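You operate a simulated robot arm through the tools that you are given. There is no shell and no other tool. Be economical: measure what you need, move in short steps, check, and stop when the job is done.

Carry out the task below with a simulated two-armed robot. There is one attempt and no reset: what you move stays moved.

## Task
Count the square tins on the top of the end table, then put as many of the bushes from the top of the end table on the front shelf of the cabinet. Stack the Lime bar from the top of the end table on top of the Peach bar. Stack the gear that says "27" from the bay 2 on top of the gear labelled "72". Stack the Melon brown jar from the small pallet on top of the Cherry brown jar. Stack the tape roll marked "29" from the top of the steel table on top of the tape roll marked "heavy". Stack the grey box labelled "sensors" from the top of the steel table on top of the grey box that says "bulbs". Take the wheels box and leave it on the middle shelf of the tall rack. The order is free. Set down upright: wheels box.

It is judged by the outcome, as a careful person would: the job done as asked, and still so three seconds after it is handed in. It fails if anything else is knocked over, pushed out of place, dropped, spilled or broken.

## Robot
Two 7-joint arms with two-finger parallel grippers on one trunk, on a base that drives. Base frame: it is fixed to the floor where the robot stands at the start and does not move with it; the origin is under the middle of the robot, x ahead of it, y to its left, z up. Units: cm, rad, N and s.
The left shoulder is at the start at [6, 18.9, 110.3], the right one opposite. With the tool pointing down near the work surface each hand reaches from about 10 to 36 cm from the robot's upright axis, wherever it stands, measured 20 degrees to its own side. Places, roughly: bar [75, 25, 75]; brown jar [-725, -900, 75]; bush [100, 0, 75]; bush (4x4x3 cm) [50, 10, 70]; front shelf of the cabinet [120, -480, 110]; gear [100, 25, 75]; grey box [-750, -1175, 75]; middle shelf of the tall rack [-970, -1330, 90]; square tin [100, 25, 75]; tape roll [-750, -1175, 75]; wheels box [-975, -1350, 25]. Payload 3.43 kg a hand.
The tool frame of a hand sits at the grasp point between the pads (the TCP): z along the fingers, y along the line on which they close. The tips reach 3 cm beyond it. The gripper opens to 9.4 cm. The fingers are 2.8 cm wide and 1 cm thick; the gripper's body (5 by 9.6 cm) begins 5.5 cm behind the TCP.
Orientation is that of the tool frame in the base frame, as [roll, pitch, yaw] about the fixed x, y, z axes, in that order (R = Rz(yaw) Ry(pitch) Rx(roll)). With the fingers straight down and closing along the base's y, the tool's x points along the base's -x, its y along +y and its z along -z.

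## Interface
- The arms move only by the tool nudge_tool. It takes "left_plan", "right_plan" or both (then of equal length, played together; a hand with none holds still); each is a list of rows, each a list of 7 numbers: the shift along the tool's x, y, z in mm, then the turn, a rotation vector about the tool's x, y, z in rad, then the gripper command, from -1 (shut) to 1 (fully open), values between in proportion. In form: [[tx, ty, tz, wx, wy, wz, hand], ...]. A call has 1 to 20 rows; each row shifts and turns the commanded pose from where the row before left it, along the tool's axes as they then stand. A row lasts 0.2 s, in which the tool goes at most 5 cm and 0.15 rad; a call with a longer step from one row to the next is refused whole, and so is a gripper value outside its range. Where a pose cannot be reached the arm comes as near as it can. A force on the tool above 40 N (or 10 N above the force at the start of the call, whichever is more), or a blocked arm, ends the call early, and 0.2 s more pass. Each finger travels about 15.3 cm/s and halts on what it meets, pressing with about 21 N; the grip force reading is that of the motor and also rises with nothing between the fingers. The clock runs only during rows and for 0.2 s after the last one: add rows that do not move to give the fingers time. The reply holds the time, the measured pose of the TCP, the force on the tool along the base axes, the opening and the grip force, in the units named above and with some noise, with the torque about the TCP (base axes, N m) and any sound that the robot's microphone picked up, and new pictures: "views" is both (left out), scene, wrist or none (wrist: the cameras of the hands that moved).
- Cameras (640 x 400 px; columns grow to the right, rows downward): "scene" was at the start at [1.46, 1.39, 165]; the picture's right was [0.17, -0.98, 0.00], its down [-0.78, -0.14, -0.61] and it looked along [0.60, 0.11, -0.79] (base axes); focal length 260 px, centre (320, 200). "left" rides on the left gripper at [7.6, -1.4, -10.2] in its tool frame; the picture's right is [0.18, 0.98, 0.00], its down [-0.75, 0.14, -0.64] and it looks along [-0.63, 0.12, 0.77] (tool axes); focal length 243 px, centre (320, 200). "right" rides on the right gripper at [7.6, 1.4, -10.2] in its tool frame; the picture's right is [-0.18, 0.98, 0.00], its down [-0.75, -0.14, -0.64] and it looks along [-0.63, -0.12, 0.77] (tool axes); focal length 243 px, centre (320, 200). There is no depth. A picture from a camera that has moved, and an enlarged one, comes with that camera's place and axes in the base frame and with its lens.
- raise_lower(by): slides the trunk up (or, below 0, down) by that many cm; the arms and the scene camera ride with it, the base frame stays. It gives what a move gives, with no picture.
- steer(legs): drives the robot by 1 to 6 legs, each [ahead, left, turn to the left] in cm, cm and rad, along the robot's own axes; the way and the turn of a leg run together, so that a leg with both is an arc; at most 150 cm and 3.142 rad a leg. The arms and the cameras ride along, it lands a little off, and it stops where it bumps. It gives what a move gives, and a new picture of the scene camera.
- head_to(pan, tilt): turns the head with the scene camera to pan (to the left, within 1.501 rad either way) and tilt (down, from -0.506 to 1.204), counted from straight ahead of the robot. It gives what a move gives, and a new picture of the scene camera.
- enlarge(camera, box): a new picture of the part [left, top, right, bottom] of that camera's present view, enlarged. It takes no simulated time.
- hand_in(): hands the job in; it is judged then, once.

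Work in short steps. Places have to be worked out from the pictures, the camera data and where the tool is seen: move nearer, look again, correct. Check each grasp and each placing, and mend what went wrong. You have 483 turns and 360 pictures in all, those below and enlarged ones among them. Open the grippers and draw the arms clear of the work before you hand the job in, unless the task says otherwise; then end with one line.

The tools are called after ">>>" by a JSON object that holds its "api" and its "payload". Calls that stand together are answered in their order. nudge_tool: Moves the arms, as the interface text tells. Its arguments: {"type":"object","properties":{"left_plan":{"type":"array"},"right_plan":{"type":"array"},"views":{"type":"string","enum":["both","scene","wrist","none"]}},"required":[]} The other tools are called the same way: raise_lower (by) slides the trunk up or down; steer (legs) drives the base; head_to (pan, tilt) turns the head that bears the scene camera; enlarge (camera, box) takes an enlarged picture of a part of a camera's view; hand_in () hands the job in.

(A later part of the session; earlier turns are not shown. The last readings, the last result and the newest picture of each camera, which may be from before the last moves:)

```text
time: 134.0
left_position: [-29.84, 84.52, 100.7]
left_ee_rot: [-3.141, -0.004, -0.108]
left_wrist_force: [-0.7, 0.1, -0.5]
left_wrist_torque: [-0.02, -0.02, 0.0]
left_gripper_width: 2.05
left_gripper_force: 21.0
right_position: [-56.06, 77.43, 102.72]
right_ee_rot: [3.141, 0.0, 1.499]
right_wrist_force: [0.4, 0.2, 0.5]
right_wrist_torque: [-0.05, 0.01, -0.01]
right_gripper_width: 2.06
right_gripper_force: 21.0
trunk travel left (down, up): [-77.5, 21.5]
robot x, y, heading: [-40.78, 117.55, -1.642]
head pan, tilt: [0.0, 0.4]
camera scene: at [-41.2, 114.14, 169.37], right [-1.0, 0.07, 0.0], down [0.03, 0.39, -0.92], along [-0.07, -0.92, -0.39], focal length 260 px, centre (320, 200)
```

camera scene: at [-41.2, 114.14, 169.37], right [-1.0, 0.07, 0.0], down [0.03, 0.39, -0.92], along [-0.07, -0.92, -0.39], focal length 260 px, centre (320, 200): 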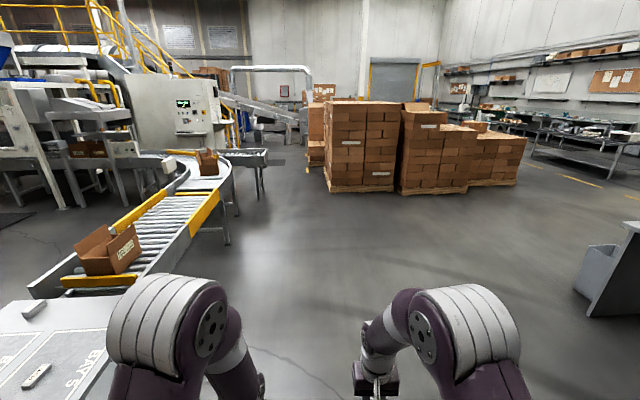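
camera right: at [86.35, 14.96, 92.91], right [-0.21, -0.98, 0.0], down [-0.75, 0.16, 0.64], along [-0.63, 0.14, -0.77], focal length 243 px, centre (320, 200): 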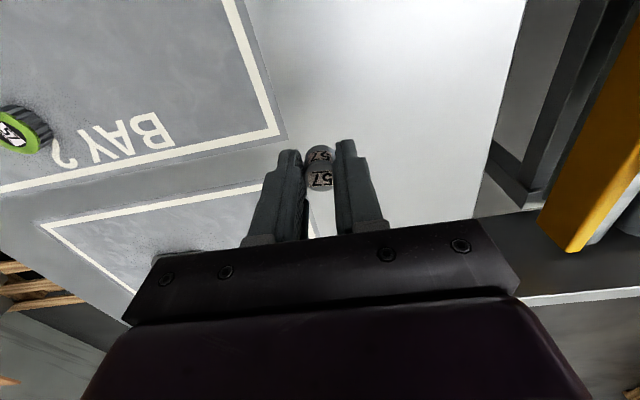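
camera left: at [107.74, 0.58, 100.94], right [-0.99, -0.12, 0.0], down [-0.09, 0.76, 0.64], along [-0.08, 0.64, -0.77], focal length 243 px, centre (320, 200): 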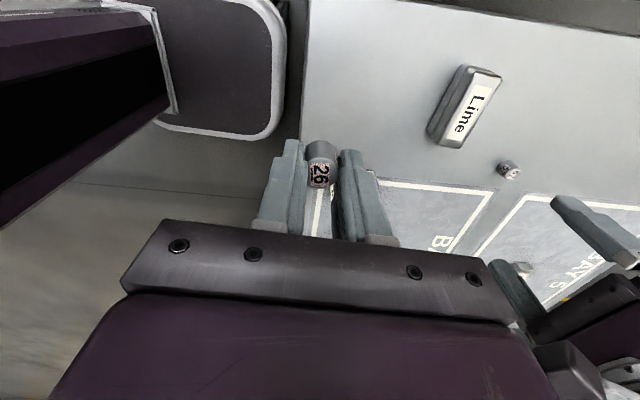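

The corridor between the spur's end (x≈8) and the pallets (x≈-88) is ≈95 cm wide. I straighten the heading and drive along x≈-40 to y≈-200.

>>> {"api": "steer", "payload": {"legs": [[0, 0, 0.072], [150, 0, 0], [150, 0, 0], [20, 0, 0]]}}

```text
time: 150.1
left_position: [-37.02, -234.51, 100.53]
left_ee_rot: [-3.141, -0.002, -0.089]
left_wrist_force: [-0.7, 0.1, -0.4]
left_wrist_torque: [0.0, 0.0, -0.02]
left_gripper_width: 2.06
left_gripper_force: 20.7
right_position: [-63.09, -242.06, 102.89]
right_ee_rot: [-3.14, -0.001, 1.517]
right_wrist_force: [0.5, -0.4, 0.2]
right_wrist_torque: [-0.02, 0.0, -0.05]
right_gripper_width: 2.05
right_gripper_force: 21.2
trunk travel left (down, up): [-77.5, 21.5]
robot x, y, heading: [-48.96, -202.1, -1.629]
head pan, tilt: [0.0, 0.4]
camera scene: at [-48.9, -205.16, 169.37], right [-1.0, 0.05, 0.0], down [0.02, 0.39, -0.92], along [-0.05, -0.92, -0.39], focal length 260 px, centre (320, 200)
```

scene: 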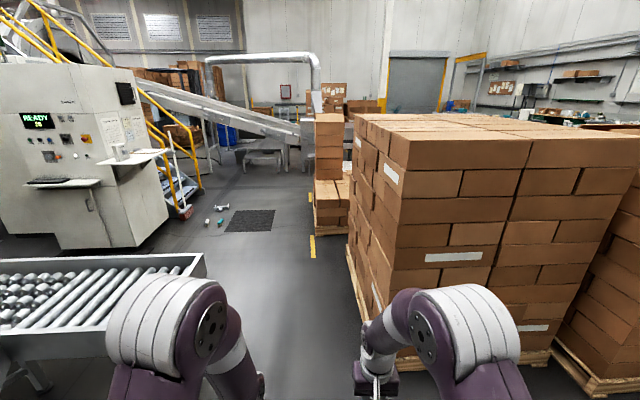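

The white shelf ≈(110–120, -460…-480) is ahead left. I pass the gap, then turn to face +x in front of it.

>>> {"api": "steer", "payload": {"legs": [[0, 0, 0.06], [0, 8, 0], [150, 0, 0], [55, 0, 0], [0, 0, 1.57], [30, -60, 0]]}}

```text
time: 168.4
left_position: [27.8, -450.79, 100.66]
left_ee_rot: [-3.141, -0.005, 1.543]
left_wrist_force: [0.3, 0.1, 0.0]
left_wrist_torque: [-0.01, 0.01, 0.0]
left_gripper_width: 2.06
left_gripper_force: 20.9
right_position: [36.82, -476.49, 102.85]
right_ee_rot: [3.141, -0.001, -3.134]
right_wrist_force: [-0.1, 0.7, -0.5]
right_wrist_torque: [0.02, -0.01, -0.04]
right_gripper_width: 2.07
right_gripper_force: 21.1
trunk travel left (down, up): [-77.5, 21.5]
robot x, y, heading: [-3.97, -464.56, 0.01]
head pan, tilt: [0.0, 0.4]
camera scene: at [-0.72, -464.55, 169.37], right [0.01, -1.0, 0.0], down [-0.39, 0.0, -0.92], along [0.92, 0.01, -0.39], focal length 260 px, centre (320, 200)
```

scene: 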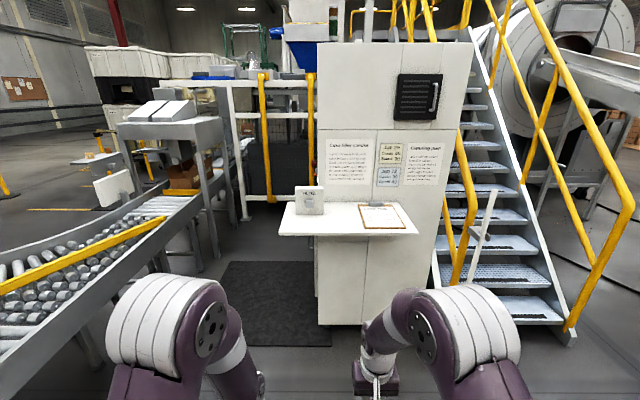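

>>> {"api": "enlarge", "payload": {"camera": "scene", "box": [270, 120, 450, 250]}}

>>> {"api": "enlarge", "payload": {"camera": "scene", "box": [320, 130, 445, 195]}}

```text
3.08 times, centred on (360, 185) of scene
camera zoom: at [-0.72, -464.55, 169.37], right [0.01, -1.0, 0.0], down [-0.39, 0.0, -0.92], along [0.92, 0.01, -0.39], focal length 799 px, centre (197, 246)
```

zoom: 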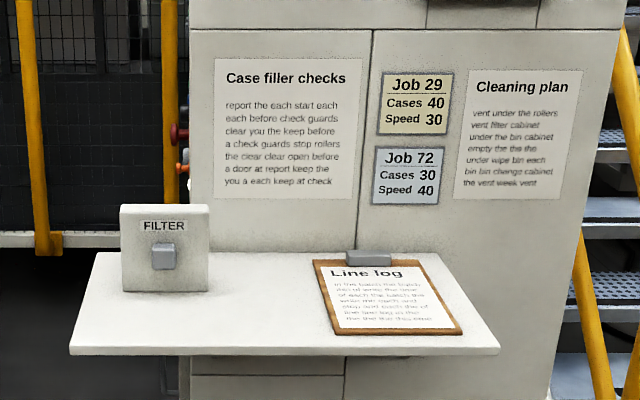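

```text
5.12 times, centred on (382, 162) of scene
camera zoom: at [-0.72, -464.55, 169.37], right [0.01, -1.0, 0.0], down [-0.39, 0.0, -0.92], along [0.92, 0.01, -0.39], focal length 1329 px, centre (0, 392)
```

zoom: 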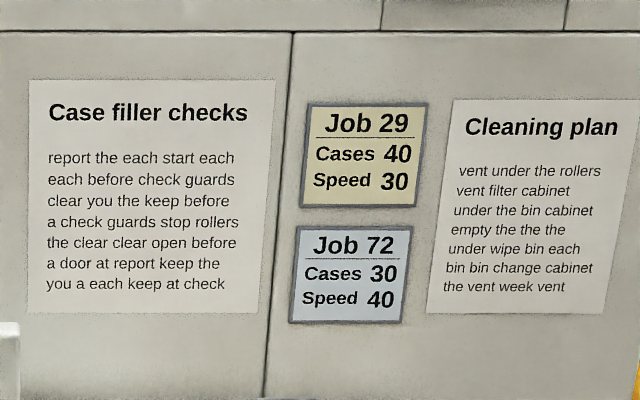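

The shelf spans about x 101–136, y -507…-445, top z≈110, with free space in front between the FILTER box and the clipboard. I raise the trunk 21 cm and drive up to it.

>>> {"api": "raise_lower", "payload": {"by": 21}}

>>> {"api": "steer", "payload": {"legs": [[58, 0, 0]]}}

>>> {"api": "head_to", "payload": {"pan": 0.0, "tilt": 0.85}}

```text
time: 170.6
left_position: [27.76, -450.85, 121.67]
left_ee_rot: [-3.142, -0.005, 1.543]
left_wrist_force: [0.3, 0.0, -0.9]
left_wrist_torque: [0.01, -0.03, 0.0]
left_gripper_width: 2.07
left_gripper_force: 20.4
right_position: [36.83, -476.49, 123.74]
right_ee_rot: [3.141, 0.001, -3.133]
right_wrist_force: [0.3, -0.2, -1.0]
right_wrist_torque: [0.01, -0.01, -0.03]
right_gripper_width: 2.08
right_gripper_force: 21.2
trunk travel left (down, up): [-98.5, 0.5]
robot x, y, heading: [-3.84, -464.48, 0.002]
head pan, tilt: [0.0, 0.4]
```

```text
time: 173.9
left_position: [85.54, -450.5, 121.8]
left_ee_rot: [3.138, -0.004, 1.545]
left_wrist_force: [0.5, -0.4, 0.6]
left_wrist_torque: [-0.02, -0.04, 0.0]
left_gripper_width: 2.07
left_gripper_force: 21.0
right_position: [94.46, -475.84, 123.74]
right_ee_rot: [3.141, 0.003, -3.133]
right_wrist_force: [-0.5, 0.2, 0.4]
right_wrist_torque: [0.04, 0.0, -0.01]
right_gripper_width: 2.08
right_gripper_force: 20.7
trunk travel left (down, up): [-98.5, 0.5]
robot x, y, heading: [53.75, -464.14, 0.006]
head pan, tilt: [0.0, 0.4]
camera scene: at [56.92, -464.16, 190.38], right [0.01, -1.0, 0.0], down [-0.39, 0.0, -0.92], along [0.92, 0.01, -0.39], focal length 260 px, centre (320, 200)
```

scene: 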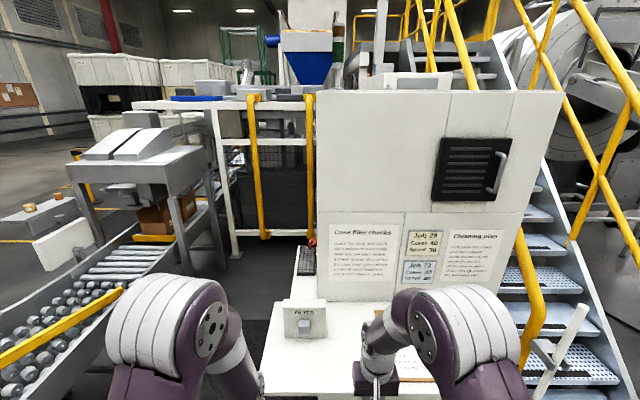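

```text
time: 174.8
left_position: [85.59, -450.45, 121.59]
left_ee_rot: [-3.141, -0.003, 1.542]
left_wrist_force: [-0.2, -0.9, 0.3]
left_wrist_torque: [0.01, 0.0, 0.01]
left_gripper_width: 2.04
left_gripper_force: 20.9
right_position: [94.73, -476.03, 123.86]
right_ee_rot: [-3.14, 0.0, -3.132]
right_wrist_force: [0.4, 0.1, -1.1]
right_wrist_torque: [0.02, 0.04, -0.03]
right_gripper_width: 2.07
right_gripper_force: 20.7
trunk travel left (down, up): [-98.5, 0.5]
robot x, y, heading: [53.76, -464.38, 0.008]
head pan, tilt: [0.0, 0.85]
camera scene: at [55.75, -464.17, 186.46], right [0.01, -1.0, 0.0], down [-0.75, -0.01, -0.66], along [0.66, 0.01, -0.75], focal length 260 px, centre (320, 200)
```

scene: 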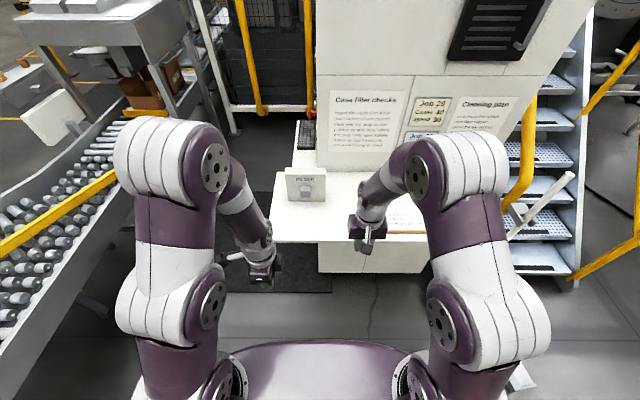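

>>> {"api": "nudge_tool", "payload": {"left_plan": [[0, 25, 0, 0, 0, 0, -1], [0, 25, 0, 0, 0, 0, -1], [0, 25, 0, 0, 0, 0, -1], [0, 25, 0, 0, 0, 0, -1], [0, 25, 0, 0, 0, 0, -1], [0, 25, 0, 0, 0, 0, -1], [0, 25, 0, 0, 0, 0, -1], [0, 25, 0, 0, 0, 0, -1], [0, 25, 0, 0, 0, 0, -1], [0, 0, 0, 0, 0, 0, -1]], "right_plan": [[-25, 0, 0, 0, 0, 0, -1], [-25, 0, 0, 0, 0, 0, -1], [-25, 0, 0, 0, 0, 0, -1], [-25, 0, 0, 0, 0, 0, -1], [-25, 0, 0, 0, 0, 0, -1], [-25, 0, 0, 0, 0, 0, -1], [-25, 0, 0, 0, 0, 0, -1], [0, 0, 0, 0, 0, 0, -1], [0, 0, 0, 0, 0, 0, -1], [0, 0, 0, 0, 0, 0, -1]], "views": "both"}}

```text
time: 177.0
left_position: [108.0, -451.12, 121.44]
left_ee_rot: [3.14, -0.003, 1.545]
left_wrist_force: [-0.2, -0.2, -0.5]
left_wrist_torque: [0.01, 0.01, 0.02]
left_gripper_width: 2.08
left_gripper_force: 20.9
right_position: [111.73, -476.07, 123.6]
right_ee_rot: [-3.141, 0.001, -3.133]
right_wrist_force: [0.2, 0.2, -0.6]
right_wrist_torque: [-0.04, -0.04, 0.02]
right_gripper_width: 2.07
right_gripper_force: 21.1
right hand out of reach, approached as far as the arm can: row 7
trunk travel left (down, up): [-98.5, 0.5]
robot x, y, heading: [53.66, -464.09, 0.007]
head pan, tilt: [0.0, 0.85]
camera scene: at [55.71, -464.17, 186.46], right [0.01, -1.0, 0.0], down [-0.75, -0.01, -0.66], along [0.66, 0.01, -0.75], focal length 260 px, centre (320, 200)
camera right: at [104.06, -474.75, 133.74], right [0.18, 0.98, 0.0], down [0.75, -0.14, 0.64], along [0.63, -0.11, -0.77], focal length 243 px, centre (320, 200)
camera left: at [106.83, -443.5, 131.82], right [0.99, 0.16, 0.0], down [0.12, -0.76, 0.64], along [0.1, -0.63, -0.77], focal length 243 px, centre (320, 200)
```

scene: 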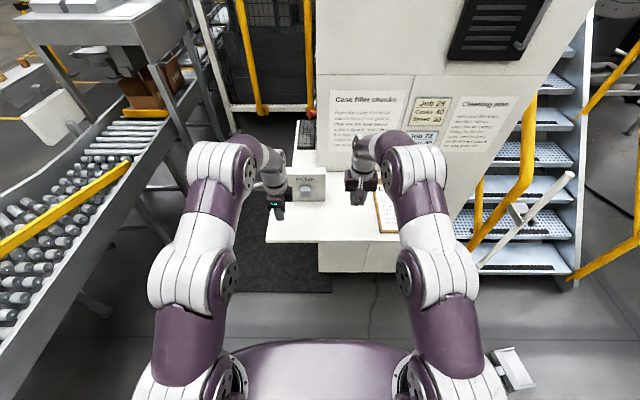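
right: 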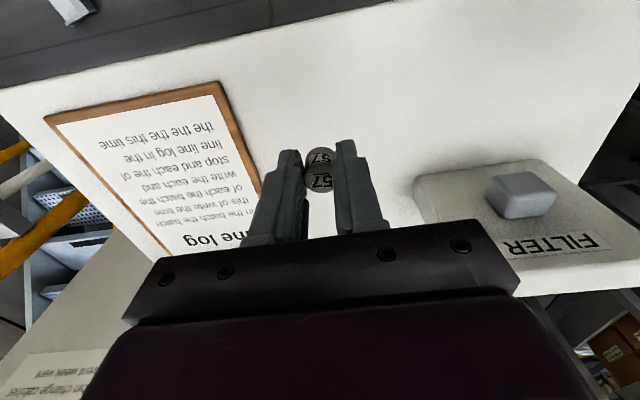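
left: 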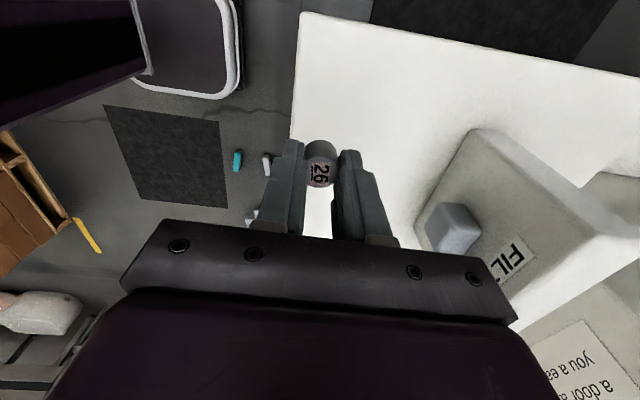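

Front edge of the shelf is at x≈106.3. I drive 4 cm ahead so both bushes are over the shelf, then lower them stepwise.

>>> {"api": "steer", "payload": {"legs": [[4, 0, 0]]}}

>>> {"api": "nudge_tool", "payload": {"left_plan": [[-12, 0, 15, 0, 0, 0, -1], [-12, 0, 15, 0, 0, 0, -1], [0, 0, 15, 0, 0, 0, -1], [0, 0, 15, 0, 0, 0, -1], [0, 0, 0, 0, 0, 0, -1]], "right_plan": [[8, 0, 20, 0, 0, 0, -1], [8, 0, 20, 0, 0, 0, -1], [0, 0, 20, 0, 0, 0, -1], [0, 0, 20, 0, 0, 0, -1], [0, 0, 0, 0, 0, 0, -1]], "views": "wrist"}}

```text
time: 177.9
left_position: [111.18, -451.06, 121.92]
left_ee_rot: [3.133, -0.003, 1.545]
left_wrist_force: [-0.6, 0.6, 0.9]
left_wrist_torque: [-0.01, -0.11, 0.0]
left_gripper_width: 2.07
left_gripper_force: 21.0
right_position: [114.91, -476.01, 124.02]
right_ee_rot: [-3.141, 0.008, -3.132]
right_wrist_force: [-0.1, 0.2, 0.4]
right_wrist_torque: [0.01, -0.07, -0.05]
right_gripper_width: 2.03
right_gripper_force: 20.5
trunk travel left (down, up): [-98.5, 0.5]
robot x, y, heading: [57.54, -464.42, 0.006]
head pan, tilt: [0.0, 0.85]
camera scene: at [58.24, -464.15, 186.48], right [0.01, -1.0, 0.0], down [-0.75, -0.01, -0.67], along [0.67, 0.01, -0.75], focal length 260 px, centre (320, 200)
```

scene: 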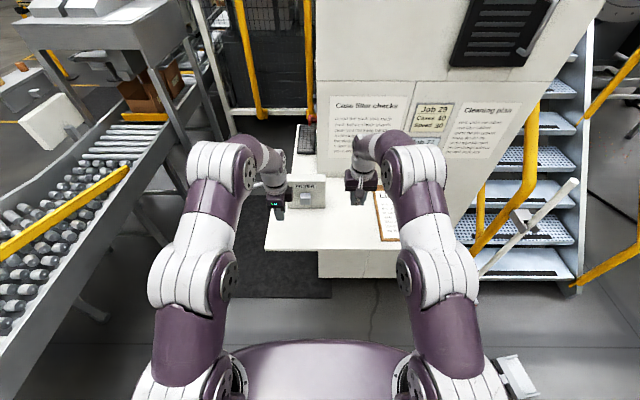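

```text
time: 179.1
left_position: [111.64, -453.44, 115.5]
left_ee_rot: [3.139, -0.003, 1.544]
left_wrist_force: [0.1, -0.2, -0.1]
left_wrist_torque: [0.01, -0.04, 0.02]
left_gripper_width: 2.06
left_gripper_force: 21.0
right_position: [113.88, -475.89, 115.71]
right_ee_rot: [3.141, 0.001, -3.132]
right_wrist_force: [-0.1, 0.0, 0.3]
right_wrist_torque: [0.05, 0.01, -0.02]
right_gripper_width: 2.08
right_gripper_force: 21.6
trunk travel left (down, up): [-98.5, 0.5]
robot x, y, heading: [57.6, -464.08, 0.006]
head pan, tilt: [0.0, 0.85]
camera right: at [106.2, -474.66, 125.8], right [0.18, 0.98, 0.0], down [0.75, -0.14, 0.64], along [0.63, -0.11, -0.77], focal length 243 px, centre (320, 200)
camera left: at [110.44, -445.85, 125.86], right [0.99, 0.16, 0.0], down [0.12, -0.76, 0.64], along [0.1, -0.63, -0.77], focal length 243 px, centre (320, 200)
```

right: 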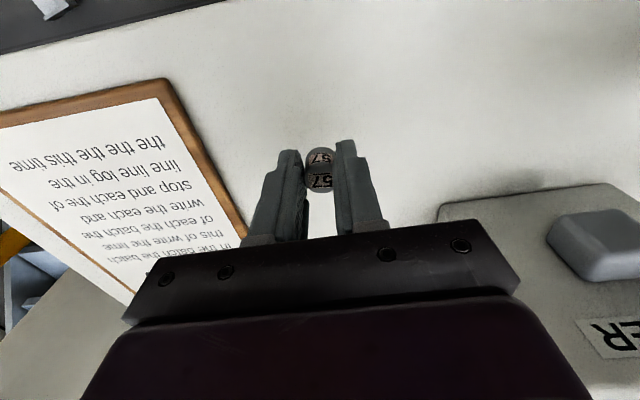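
left: 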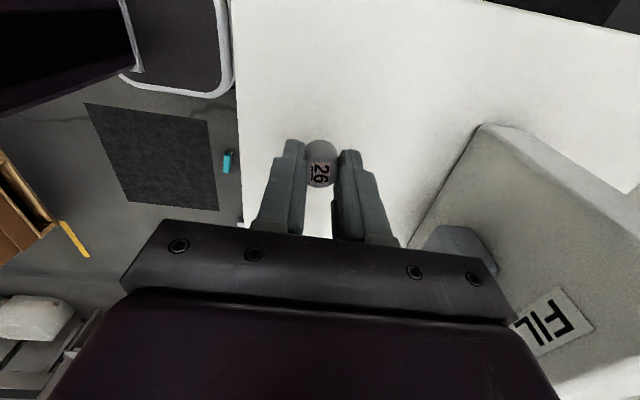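

>>> {"api": "nudge_tool", "payload": {"left_plan": [[0, 0, 3, 0, 0, 0, -1], [0, 0, 3, 0, 0, 0, -1], [0, 0, 3, 0, 0, 0, -1], [0, 0, 3, 0, 0, 0, -1], [0, 0, 0, 0, 0, 0, -1]], "right_plan": [[0, 0, 3, 0, 0, 0, -1], [0, 0, 3, 0, 0, 0, -1], [0, 0, 3, 0, 0, 0, -1], [0, 0, 3, 0, 0, 0, -1], [0, 0, 0, 0, 0, 0, -1]], "views": "none"}}

>>> {"api": "nudge_tool", "payload": {"left_plan": [[0, 0, 3, 0, 0, 0, -1], [0, 0, 3, 0, 0, 0, -1], [0, 0, 3, 0, 0, 0, -1], [0, 0, 0, 0, 0, 0, -1]], "right_plan": [[0, 0, 3, 0, 0, 0, -1], [0, 0, 3, 0, 0, 0, -1], [0, 0, 3, 0, 0, 0, -1], [0, 0, 0, 0, 0, 0, -1]], "views": "none"}}

```text
time: 180.3
left_position: [111.76, -453.41, 114.23]
left_ee_rot: [3.14, -0.004, 1.546]
left_wrist_force: [-0.2, -0.5, 0.1]
left_wrist_torque: [-0.02, -0.01, -0.01]
left_gripper_width: 2.09
left_gripper_force: 21.1
right_position: [113.97, -475.98, 114.45]
right_ee_rot: [-3.141, 0.002, -3.133]
right_wrist_force: [1.0, 0.1, -1.0]
right_wrist_torque: [-0.05, -0.03, 0.04]
right_gripper_width: 2.07
right_gripper_force: 20.7
trunk travel left (down, up): [-98.5, 0.5]
robot x, y, heading: [58.02, -464.09, 0.009]
head pan, tilt: [0.0, 0.85]
```

```text
time: 181.3
left_position: [111.82, -453.47, 113.33]
left_ee_rot: [-3.141, -0.003, 1.544]
left_wrist_force: [-0.5, -0.1, -0.1]
left_wrist_torque: [-0.05, 0.02, 0.0]
left_gripper_width: 2.03
left_gripper_force: 21.5
right_position: [114.21, -475.99, 113.54]
right_ee_rot: [3.14, 0.001, -3.132]
right_wrist_force: [0.3, -0.9, -1.1]
right_wrist_torque: [0.01, -0.01, 0.0]
right_gripper_width: 2.07
right_gripper_force: 21.0
trunk travel left (down, up): [-98.5, 0.5]
robot x, y, heading: [57.48, -464.11, 0.012]
head pan, tilt: [0.0, 0.85]
```

>>> {"api": "nudge_tool", "payload": {"left_plan": [[0, 0, 3, 0, 0, 0, -1], [0, 0, 3, 0, 0, 0, -1], [0, 0, 3, 0, 0, 0, -1], [0, 0, 0, 0, 0, 0, -1]], "right_plan": [[0, 0, 3, 0, 0, 0, -1], [0, 0, 3, 0, 0, 0, -1], [0, 0, 3, 0, 0, 0, -1], [0, 0, 0, 0, 0, 0, -1]], "views": "none"}}

>>> {"api": "nudge_tool", "payload": {"left_plan": [[0, 0, 3, 0, 0, 0, -1], [0, 0, 3, 0, 0, 0, -1], [0, 0, 3, 0, 0, 0, -1], [0, 0, 0, 0, 0, 0, -1]], "right_plan": [[0, 0, 3, 0, 0, 0, -1], [0, 0, 3, 0, 0, 0, -1], [0, 0, 3, 0, 0, 0, -1], [0, 0, 0, 0, 0, 0, -1]], "views": "wrist"}}

```text
time: 182.3
left_position: [111.91, -453.42, 112.46]
left_ee_rot: [3.141, -0.002, 1.546]
left_wrist_force: [1.2, -0.5, 0.5]
left_wrist_torque: [0.0, -0.03, -0.01]
left_gripper_width: 2.07
left_gripper_force: 20.5
right_position: [114.03, -475.86, 112.53]
right_ee_rot: [3.141, 0.003, -3.132]
right_wrist_force: [-0.4, 0.4, -0.5]
right_wrist_torque: [0.01, 0.01, 0.01]
right_gripper_width: 2.06
right_gripper_force: 21.0
trunk travel left (down, up): [-98.5, 0.5]
robot x, y, heading: [57.3, -464.32, 0.009]
head pan, tilt: [0.0, 0.85]
```

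```text
time: 183.3
left_position: [112.04, -453.4, 111.64]
left_ee_rot: [3.14, -0.004, 1.543]
left_wrist_force: [-0.4, -0.3, -1.1]
left_wrist_torque: [0.05, 0.02, 0.0]
left_gripper_width: 2.08
left_gripper_force: 21.1
right_position: [114.04, -476.04, 111.77]
right_ee_rot: [3.14, 0.002, -3.133]
right_wrist_force: [-0.2, -1.2, 2.1]
right_wrist_torque: [-0.04, -0.03, -0.03]
right_gripper_width: 2.07
right_gripper_force: 21.1
trunk travel left (down, up): [-98.5, 0.5]
robot x, y, heading: [57.71, -464.28, 0.013]
head pan, tilt: [0.0, 0.85]
camera right: at [106.38, -474.74, 121.9], right [0.18, 0.98, 0.0], down [0.75, -0.14, 0.64], along [0.63, -0.11, -0.77], focal length 243 px, centre (320, 200)
camera left: at [110.65, -445.86, 121.94], right [0.99, 0.16, 0.0], down [0.12, -0.76, 0.64], along [0.1, -0.63, -0.77], focal length 243 px, centre (320, 200)
```

right: 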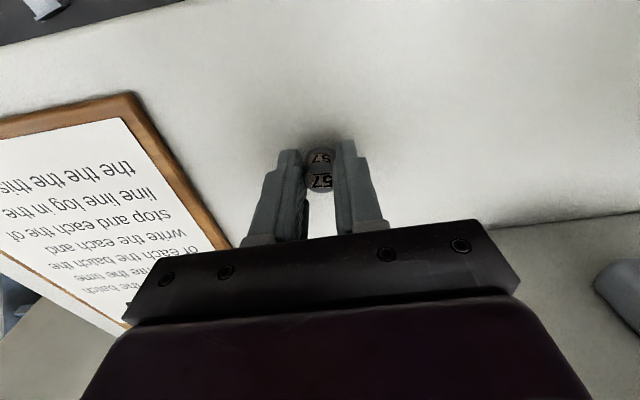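
left: 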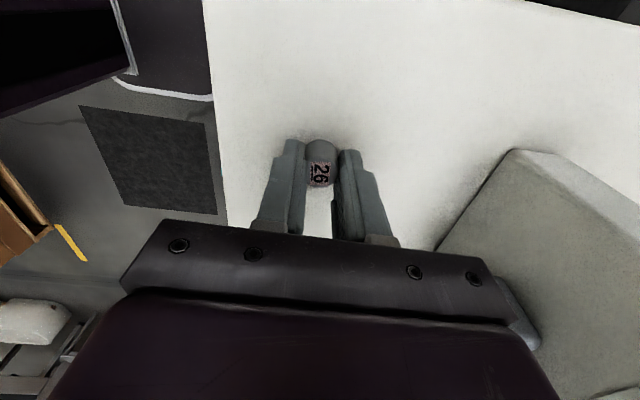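

>>> {"api": "nudge_tool", "payload": {"left_plan": [[0, 0, 2, 0, 0, 0, -1], [0, 0, 2, 0, 0, 0, -1], [0, 0, 0, 0, 0, 0, -1]], "right_plan": [[0, 0, 2, 0, 0, 0, -1], [0, 0, 0, 0, 0, 0, -1], [0, 0, 0, 0, 0, 0, -1]], "views": "none"}}

>>> {"api": "nudge_tool", "payload": {"left_plan": [[0, 0, 2, 0, 0, 0, -1], [0, 0, 2, 0, 0, 0, -1], [0, 0, 0, 0, 0, 0, -1]], "views": "none"}}

```text
time: 184.1
left_position: [111.83, -453.32, 111.53]
left_ee_rot: [3.133, -0.003, 1.543]
left_wrist_force: [2.8, 0.1, 17.0]
left_wrist_torque: [0.07, -0.06, 0.02]
left_gripper_width: 2.1
left_gripper_force: 21.1
right_position: [113.91, -476.04, 111.81]
right_ee_rot: [3.141, 0.006, -3.134]
right_wrist_force: [2.5, 0.5, 11.8]
right_wrist_torque: [0.03, -0.1, -0.01]
right_gripper_width: 2.06
right_gripper_force: 21.1
trunk travel left (down, up): [-98.5, 0.5]
robot x, y, heading: [57.59, -464.26, 0.01]
head pan, tilt: [0.0, 0.85]
```

```text
time: 184.9
left_position: [111.88, -453.44, 110.99]
left_ee_rot: [3.137, 0.0, 1.545]
left_wrist_force: [7.3, 0.6, 18.0]
left_wrist_torque: [-0.05, -0.11, 0.03]
left_gripper_width: 2.06
left_gripper_force: 21.3
right_position: [113.96, -475.98, 111.76]
right_ee_rot: [-3.141, 0.004, -3.133]
right_wrist_force: [0.8, 0.2, 16.2]
right_wrist_torque: [0.06, -0.15, -0.01]
right_gripper_width: 2.08
right_gripper_force: 21.0
trunk travel left (down, up): [-98.5, 0.5]
robot x, y, heading: [57.69, -463.8, 0.009]
head pan, tilt: [0.0, 0.85]
```

Both bushes are on the shelf. I release and lift both hands straight up.

>>> {"api": "nudge_tool", "payload": {"left_plan": [[0, 0, 0, 0, 0, 0, -0.4], [0, 0, 0, 0, 0, 0, -0.2], [0, 0, 0, 0, 0, 0, -0.2], [0, 0, -5, 0, 0, 0, -0.2], [0, 0, -15, 0, 0, 0, -0.2], [0, 0, -20, 0, 0, 0, -0.2], [0, 0, -20, 0, 0, 0, -0.2], [0, 0, -20, 0, 0, 0, -0.2], [0, 0, -20, 0, 0, 0, -0.2], [0, 0, 0, 0, 0, 0, -0.2]], "right_plan": [[0, 0, 0, 0, 0, 0, -0.4], [0, 0, 0, 0, 0, 0, -0.2], [0, 0, 0, 0, 0, 0, -0.2], [0, 0, -5, 0, 0, 0, -0.2], [0, 0, -15, 0, 0, 0, -0.2], [0, 0, -20, 0, 0, 0, -0.2], [0, 0, -20, 0, 0, 0, -0.2], [0, 0, -20, 0, 0, 0, -0.2], [0, 0, -20, 0, 0, 0, -0.2], [0, 0, 0, 0, 0, 0, -0.2]], "views": "wrist"}}

```text
time: 187.1
left_position: [111.75, -453.6, 120.81]
left_ee_rot: [-3.141, -0.004, 1.546]
left_wrist_force: [-0.4, -1.4, -0.6]
left_wrist_torque: [0.04, 0.03, -0.01]
left_gripper_width: 3.76
left_gripper_force: 0.1
right_position: [114.02, -476.08, 121.6]
right_ee_rot: [-3.142, 0.003, -3.135]
right_wrist_force: [-0.2, -0.1, -0.5]
right_wrist_torque: [0.0, -0.02, -0.02]
right_gripper_width: 3.77
right_gripper_force: 0.0
trunk travel left (down, up): [-98.5, 0.5]
robot x, y, heading: [57.7, -464.19, 0.003]
head pan, tilt: [0.0, 0.85]
camera right: at [106.39, -474.84, 131.73], right [0.18, 0.98, 0.0], down [0.75, -0.14, 0.64], along [0.63, -0.11, -0.77], focal length 243 px, centre (320, 200)
camera left: at [110.63, -445.92, 131.21], right [0.99, 0.16, 0.0], down [0.12, -0.76, 0.64], along [0.1, -0.63, -0.77], focal length 243 px, centre (320, 200)
```

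right: 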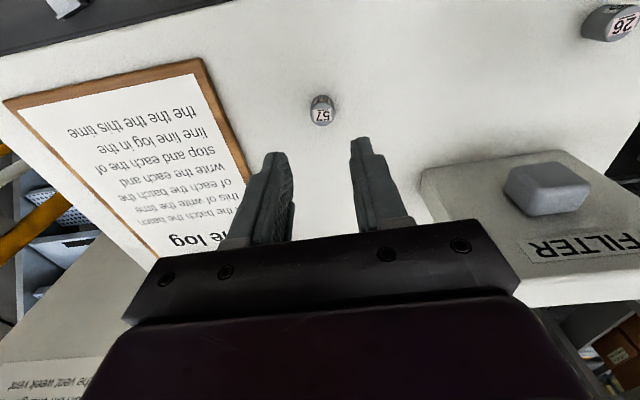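
left: 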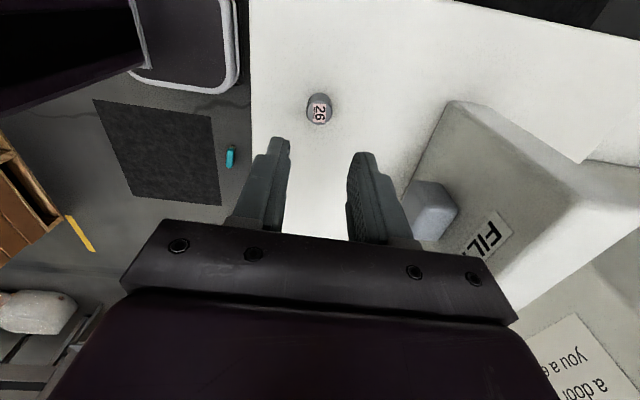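

Both bushes stand on the shelf. I back away, lower the trunk and turn to face -y to plan the route to the small pallet (-725, -900).

>>> {"api": "steer", "payload": {"legs": [[-60, 0, 0], [0, 0, -1.57]]}}

>>> {"api": "head_to", "payload": {"pan": -0.4, "tilt": 0.35}}

>>> {"api": "head_to", "payload": {"pan": -1.2, "tilt": 0.35}}

```text
time: 194.4
left_position: [7.82, -519.62, 120.72]
left_ee_rot: [-3.141, -0.003, -0.041]
left_wrist_force: [-0.2, -0.5, -0.1]
left_wrist_torque: [0.01, 0.0, -0.01]
left_gripper_width: 3.75
left_gripper_force: 0.0
right_position: [-14.94, -521.38, 121.76]
right_ee_rot: [-3.141, 0.002, 1.567]
right_wrist_force: [0.3, 0.0, 0.4]
right_wrist_torque: [0.0, 0.0, -0.02]
right_gripper_width: 3.74
right_gripper_force: 0.0
trunk travel left (down, up): [-98.5, 0.5]
robot x, y, heading: [-2.2, -465.56, -1.573]
head pan, tilt: [0.0, 0.85]
camera scene: at [-2.23, -466.91, 186.46], right [-1.0, 0.01, 0.0], down [0.0, 0.75, -0.66], along [0.0, -0.66, -0.75], focal length 260 px, centre (320, 200)
```

scene: 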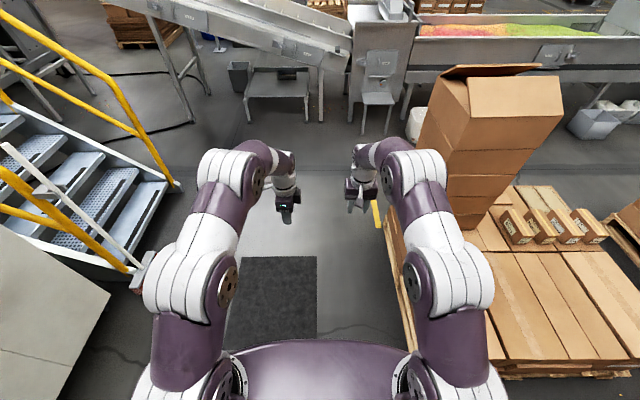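

```text
time: 195.3
left_position: [7.64, -519.52, 120.71]
left_ee_rot: [3.141, -0.005, -0.04]
left_wrist_force: [0.2, 0.5, 0.2]
left_wrist_torque: [0.03, -0.01, -0.01]
left_gripper_width: 3.76
left_gripper_force: 0.0
right_position: [-15.11, -521.38, 121.66]
right_ee_rot: [-3.142, 0.002, 1.565]
right_wrist_force: [0.0, 0.1, -0.2]
right_wrist_torque: [0.0, 0.02, 0.0]
right_gripper_width: 3.78
right_gripper_force: 0.1
trunk travel left (down, up): [-98.5, 0.5]
robot x, y, heading: [-2.38, -465.07, -1.574]
head pan, tilt: [-0.4, 0.351]
camera scene: at [-5.89, -467.64, 190.82], right [-0.92, 0.39, 0.0], down [0.14, 0.32, -0.94], along [-0.37, -0.86, -0.34], focal length 260 px, centre (320, 200)
```

scene: 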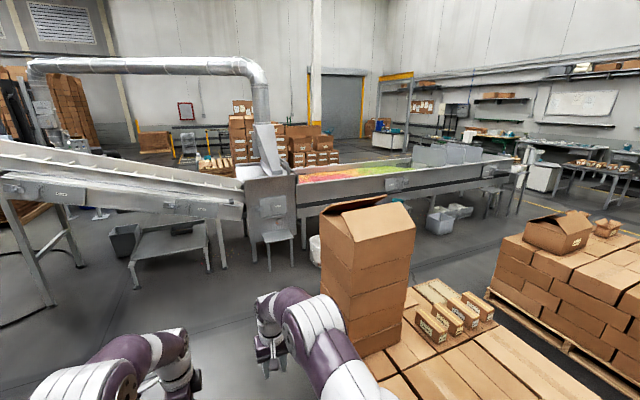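

```text
time: 196.4
left_position: [7.68, -519.55, 120.75]
left_ee_rot: [-3.141, -0.003, -0.04]
left_wrist_force: [0.4, -0.7, -0.1]
left_wrist_torque: [0.01, 0.01, 0.01]
left_gripper_width: 3.78
left_gripper_force: 0.1
right_position: [-14.95, -521.35, 121.57]
right_ee_rot: [3.142, 0.002, 1.565]
right_wrist_force: [0.7, -0.6, -0.7]
right_wrist_torque: [-0.03, 0.0, 0.0]
right_gripper_width: 3.76
right_gripper_force: 0.0
trunk travel left (down, up): [-98.5, 0.5]
robot x, y, heading: [-2.37, -465.4, -1.571]
head pan, tilt: [-1.201, 0.351]
camera scene: at [-10.92, -462.41, 190.83], right [-0.36, 0.93, 0.0], down [0.32, 0.12, -0.94], along [-0.88, -0.34, -0.34], focal length 260 px, centre (320, 200)
```

scene: 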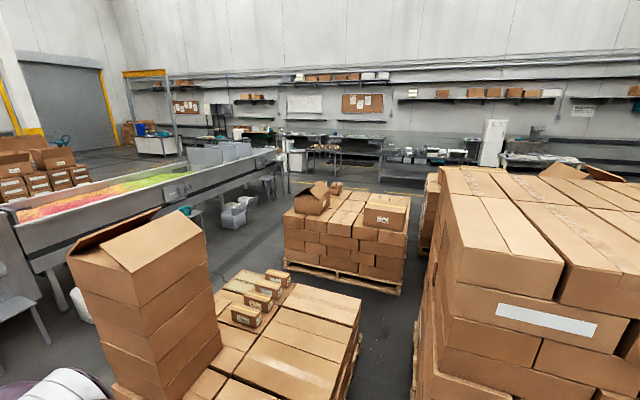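

I retract hands and lower the trunk, then drive -y past the low pallet (edge x≈-58) to y≈-660, where a corridor along the belt leads -x.

>>> {"api": "nudge_tool", "payload": {"left_plan": [[0, -25, 0, 0, 0, 0, 0], [0, -25, 0, 0, 0, 0, 0], [0, -25, 0, 0, 0, 0, 0], [0, -25, 0, 0, 0, 0, 0], [0, -25, 0, 0, 0, 0, 0], [0, -25, 0, 0, 0, 0, 0], [0, 0, 0, 0, 0, 0, 0]], "right_plan": [[25, 0, 0, 0, 0, 0, 0], [25, 0, 0, 0, 0, 0, 0], [25, 0, 0, 0, 0, 0, 0], [25, 0, 0, 0, 0, 0, 0], [25, 0, 0, 0, 0, 0, 0], [25, 0, 0, 0, 0, 0, 0], [0, 0, 0, 0, 0, 0, 0]], "views": "none"}}

>>> {"api": "raise_lower", "payload": {"by": -21}}

>>> {"api": "steer", "payload": {"legs": [[0, -7, 0], [95, 0, 0], [95, 0, 0], [0, 0, -1.57]]}}

>>> {"api": "head_to", "payload": {"pan": 0.0, "tilt": 0.4}}

```text
time: 198.1
left_position: [8.24, -504.56, 120.78]
left_ee_rot: [3.141, -0.003, -0.041]
left_wrist_force: [0.1, -0.2, -0.4]
left_wrist_torque: [-0.01, 0.03, -0.02]
left_gripper_width: 4.71
left_gripper_force: 0.2
right_position: [-14.94, -506.45, 121.58]
right_ee_rot: [3.141, 0.0, 1.566]
right_wrist_force: [-0.2, -0.1, 0.3]
right_wrist_torque: [0.03, 0.01, 0.0]
right_gripper_width: 4.73
right_gripper_force: 0.0
trunk travel left (down, up): [-98.5, 0.5]
robot x, y, heading: [-2.38, -464.92, -1.577]
head pan, tilt: [-1.201, 0.351]
```

```text
time: 200.3
left_position: [8.19, -504.46, 99.81]
left_ee_rot: [3.141, -0.003, -0.042]
left_wrist_force: [0.0, -0.5, -0.5]
left_wrist_torque: [0.03, 0.0, -0.01]
left_gripper_width: 4.7
left_gripper_force: 0.0
right_position: [-14.93, -506.38, 100.52]
right_ee_rot: [3.14, 0.001, 1.566]
right_wrist_force: [-1.0, -0.1, -0.1]
right_wrist_torque: [-0.02, -0.01, 0.02]
right_gripper_width: 4.71
right_gripper_force: 0.1
trunk travel left (down, up): [-77.5, 21.5]
robot x, y, heading: [-2.08, -465.2, -1.577]
head pan, tilt: [-1.201, 0.351]
```

```text
time: 214.1
left_position: [-49.96, -665.64, 99.92]
left_ee_rot: [3.141, -0.004, -1.578]
left_wrist_force: [-0.5, -0.4, 0.0]
left_wrist_torque: [0.0, 0.0, 0.01]
left_gripper_width: 4.69
left_gripper_force: 0.1
right_position: [-52.54, -642.6, 100.47]
right_ee_rot: [-3.141, 0.001, 0.028]
right_wrist_force: [-0.6, -0.9, -0.4]
right_wrist_torque: [-0.02, -0.02, 0.0]
right_gripper_width: 4.7
right_gripper_force: 0.1
trunk travel left (down, up): [-77.5, 21.5]
robot x, y, heading: [-11.01, -654.1, -3.114]
head pan, tilt: [-1.201, 0.351]
camera scene: at [-8.46, -645.03, 169.83], right [0.92, 0.39, 0.0], down [0.13, -0.32, -0.94], along [-0.36, 0.87, -0.34], focal length 260 px, centre (320, 200)
```

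scene: 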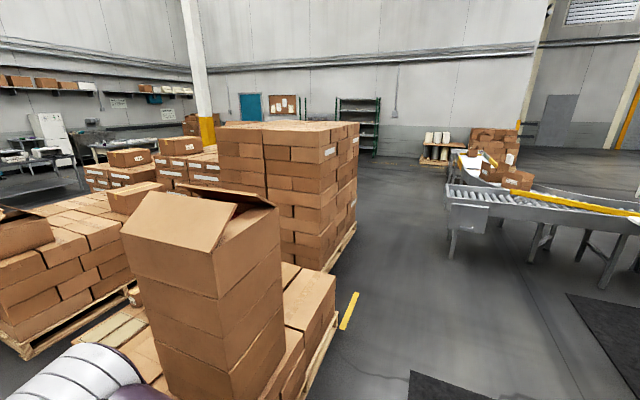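

```text
time: 215.5
left_position: [-49.97, -665.75, 99.84]
left_ee_rot: [3.141, -0.005, -1.579]
left_wrist_force: [0.3, 0.0, 0.3]
left_wrist_torque: [0.01, -0.03, 0.01]
left_gripper_width: 4.71
left_gripper_force: 0.0
right_position: [-52.59, -642.54, 100.62]
right_ee_rot: [3.141, 0.002, 0.027]
right_wrist_force: [-0.2, 0.7, 0.2]
right_wrist_torque: [0.01, -0.01, -0.02]
right_gripper_width: 4.72
right_gripper_force: 0.0
trunk travel left (down, up): [-77.5, 21.5]
robot x, y, heading: [-10.88, -653.92, -3.111]
head pan, tilt: [0.0, 0.4]
camera scene: at [-14.12, -653.86, 169.37], right [-0.03, 1.0, 0.0], down [0.39, 0.01, -0.92], along [-0.92, -0.02, -0.39], focal length 260 px, centre (320, 200)
```

scene: 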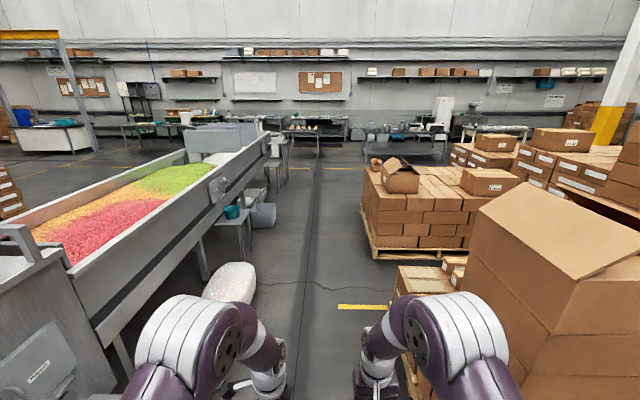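

The corridor (y≈-605 to -712) is clear. I correct the heading and drive -x along y≈-657.

>>> {"api": "steer", "payload": {"legs": [[0, 0, -0.03], [150, 0, 0], [150, 0, 0], [150, 0, 0]]}}

```text
time: 237.3
left_position: [-498.41, -659.84, 99.8]
left_ee_rot: [-3.141, -0.004, -1.631]
left_wrist_force: [-0.2, 0.0, -0.4]
left_wrist_torque: [0.01, 0.02, 0.01]
left_gripper_width: 4.68
left_gripper_force: 0.1
right_position: [-499.86, -636.63, 100.54]
right_ee_rot: [-3.141, 0.001, -0.025]
right_wrist_force: [0.7, 0.3, 0.0]
right_wrist_torque: [-0.01, -0.01, -0.01]
right_gripper_width: 4.71
right_gripper_force: 0.0
trunk travel left (down, up): [-77.5, 21.5]
robot x, y, heading: [-458.84, -650.3, 3.114]
head pan, tilt: [0.0, 0.4]
camera scene: at [-462.03, -649.91, 169.37], right [0.03, 1.0, 0.0], down [0.39, -0.01, -0.92], along [-0.92, 0.02, -0.39], focal length 260 px, centre (320, 200)
```

scene: 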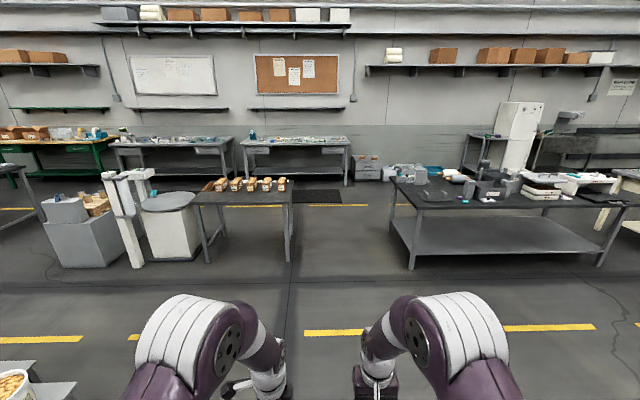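

>>> {"api": "head_to", "payload": {"pan": 0.8, "tilt": 0.3}}

>>> {"api": "enlarge", "payload": {"camera": "scene", "box": [200, 120, 440, 270]}}

```text
time: 238.4
left_position: [-498.36, -659.77, 99.8]
left_ee_rot: [3.141, -0.003, -1.632]
left_wrist_force: [0.1, -1.1, -0.1]
left_wrist_torque: [0.03, 0.04, 0.0]
left_gripper_width: 4.7
left_gripper_force: 0.0
right_position: [-499.72, -636.62, 100.45]
right_ee_rot: [3.141, 0.001, -0.025]
right_wrist_force: [-0.8, 0.5, 0.6]
right_wrist_torque: [0.01, 0.0, 0.01]
right_gripper_width: 4.69
right_gripper_force: 0.0
trunk travel left (down, up): [-77.5, 21.5]
robot x, y, heading: [-458.81, -650.17, 3.115]
head pan, tilt: [0.799, 0.3]
camera scene: at [-459.47, -656.67, 170.3], right [-0.7, 0.72, 0.0], down [0.21, 0.21, -0.96], along [-0.68, -0.67, -0.3], focal length 260 px, centre (320, 200)
```

scene: 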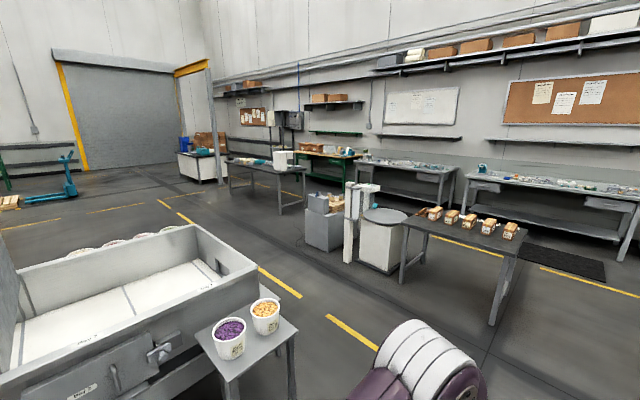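

```text
2.67 times, centred on (320, 195) of scene
camera zoom: at [-459.47, -656.67, 170.3], right [-0.7, 0.72, 0.0], down [0.21, 0.21, -0.96], along [-0.68, -0.67, -0.3], focal length 692 px, centre (320, 213)
```

zoom: 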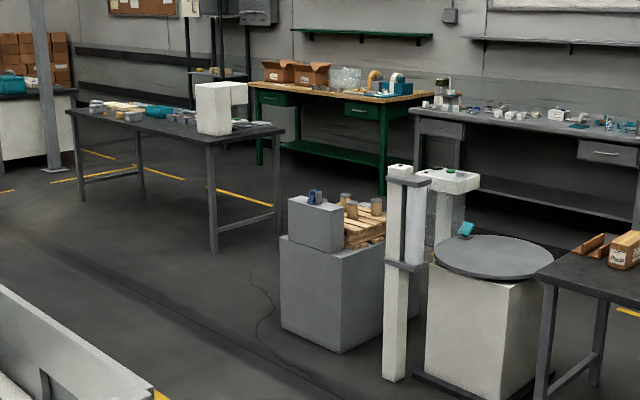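

Brown jars sit on a small pallet near (-710, -870), and the grey steel table lies beyond near (-750, -1175). I drive to about (-605, -860) facing -x to inspect.

>>> {"api": "steer", "payload": {"legs": [[0, 0, 0.027], [143, 0, 0], [0, 120, 0], [0, 90, 0]]}}

>>> {"api": "head_to", "payload": {"pan": 0.15, "tilt": 0.6}}

```text
time: 256.0
left_position: [-647.61, -868.57, 99.87]
left_ee_rot: [-3.14, -0.003, -1.651]
left_wrist_force: [1.0, -0.3, -0.5]
left_wrist_torque: [-0.02, -0.02, -0.01]
left_gripper_width: 4.7
left_gripper_force: 0.0
right_position: [-648.51, -845.37, 100.51]
right_ee_rot: [-3.14, 0.0, -0.046]
right_wrist_force: [-0.3, -0.6, -0.6]
right_wrist_torque: [-0.02, 0.02, -0.02]
right_gripper_width: 4.7
right_gripper_force: 0.1
trunk travel left (down, up): [-77.5, 21.5]
robot x, y, heading: [-607.82, -859.62, 3.1]
head pan, tilt: [0.799, 0.3]
camera scene: at [-608.62, -866.2, 170.3], right [-0.68, 0.73, 0.0], down [0.22, 0.2, -0.96], along [-0.7, -0.65, -0.3], focal length 260 px, centre (320, 200)
```

scene: 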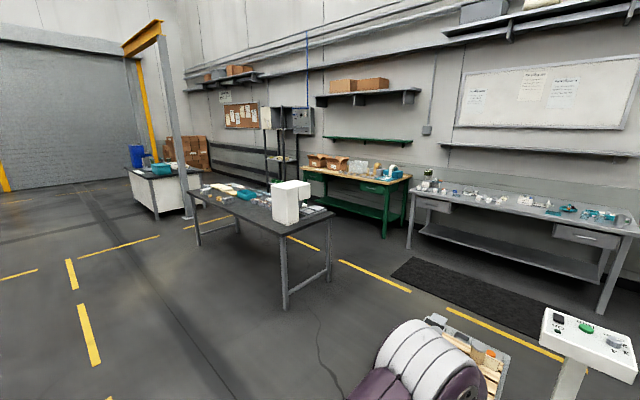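

```text
time: 257.0
left_position: [-647.67, -868.63, 99.81]
left_ee_rot: [3.141, -0.003, -1.65]
left_wrist_force: [-0.4, -0.5, 0.1]
left_wrist_torque: [0.03, 0.0, -0.02]
left_gripper_width: 4.67
left_gripper_force: 0.0
right_position: [-648.49, -845.38, 100.64]
right_ee_rot: [-3.141, 0.001, -0.044]
right_wrist_force: [0.0, -0.4, 0.4]
right_wrist_torque: [0.0, -0.01, 0.03]
right_gripper_width: 4.68
right_gripper_force: 0.0
trunk travel left (down, up): [-77.5, 21.5]
robot x, y, heading: [-607.72, -859.76, 3.099]
head pan, tilt: [0.15, 0.6]
camera scene: at [-610.6, -860.75, 167.55], right [-0.1, 0.99, 0.0], down [0.56, 0.06, -0.83], along [-0.82, -0.09, -0.56], focal length 260 px, centre (320, 200)
```

scene: 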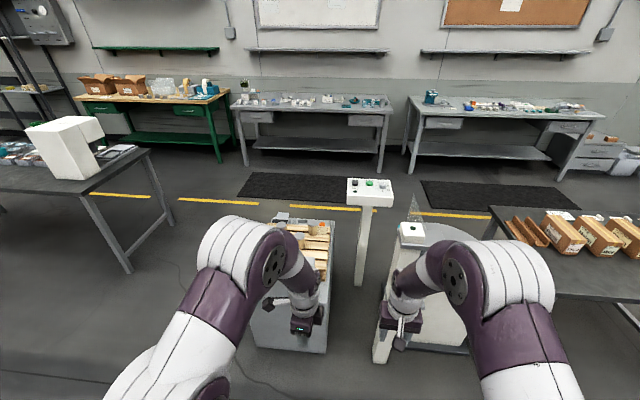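

>>> {"api": "steer", "payload": {"legs": [[0, 22, 0.04]]}}

>>> {"api": "enlarge", "payload": {"camera": "scene", "box": [270, 180, 430, 330]}}

```text
time: 258.7
left_position: [-647.75, -892.13, 99.83]
left_ee_rot: [-3.141, -0.003, -1.61]
left_wrist_force: [-0.6, -0.3, 0.9]
left_wrist_torque: [0.01, 0.06, 0.0]
left_gripper_width: 4.69
left_gripper_force: 0.0
right_position: [-649.66, -868.93, 100.49]
right_ee_rot: [3.141, 0.003, -0.005]
right_wrist_force: [0.8, -0.9, 0.6]
right_wrist_torque: [0.01, -0.02, 0.01]
right_gripper_width: 4.7
right_gripper_force: 0.0
trunk travel left (down, up): [-77.5, 21.5]
robot x, y, heading: [-608.36, -881.62, 3.132]
head pan, tilt: [0.15, 0.6]
camera scene: at [-611.11, -882.84, 167.55], right [-0.14, 0.99, 0.0], down [0.56, 0.08, -0.83], along [-0.82, -0.12, -0.56], focal length 260 px, centre (320, 200)
```

scene: 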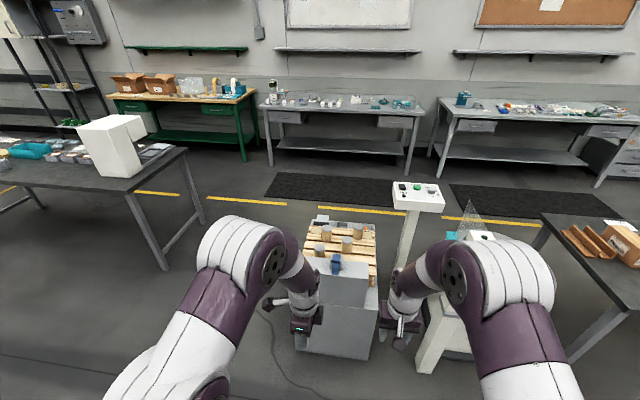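

```text
2.67 times, centred on (350, 255) of scene
camera zoom: at [-611.11, -882.84, 167.55], right [-0.14, 0.99, 0.0], down [0.56, 0.08, -0.83], along [-0.82, -0.12, -0.56], focal length 692 px, centre (240, 53)
```

zoom: 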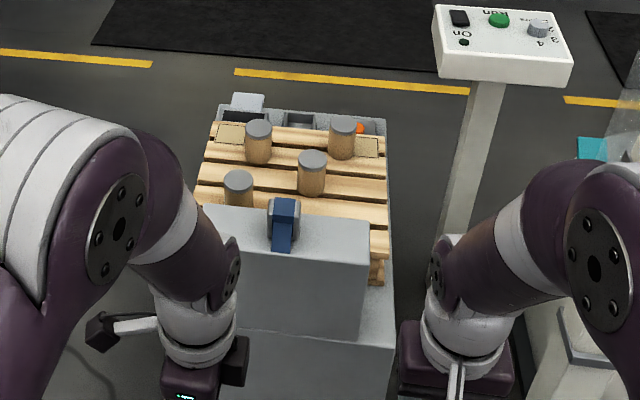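

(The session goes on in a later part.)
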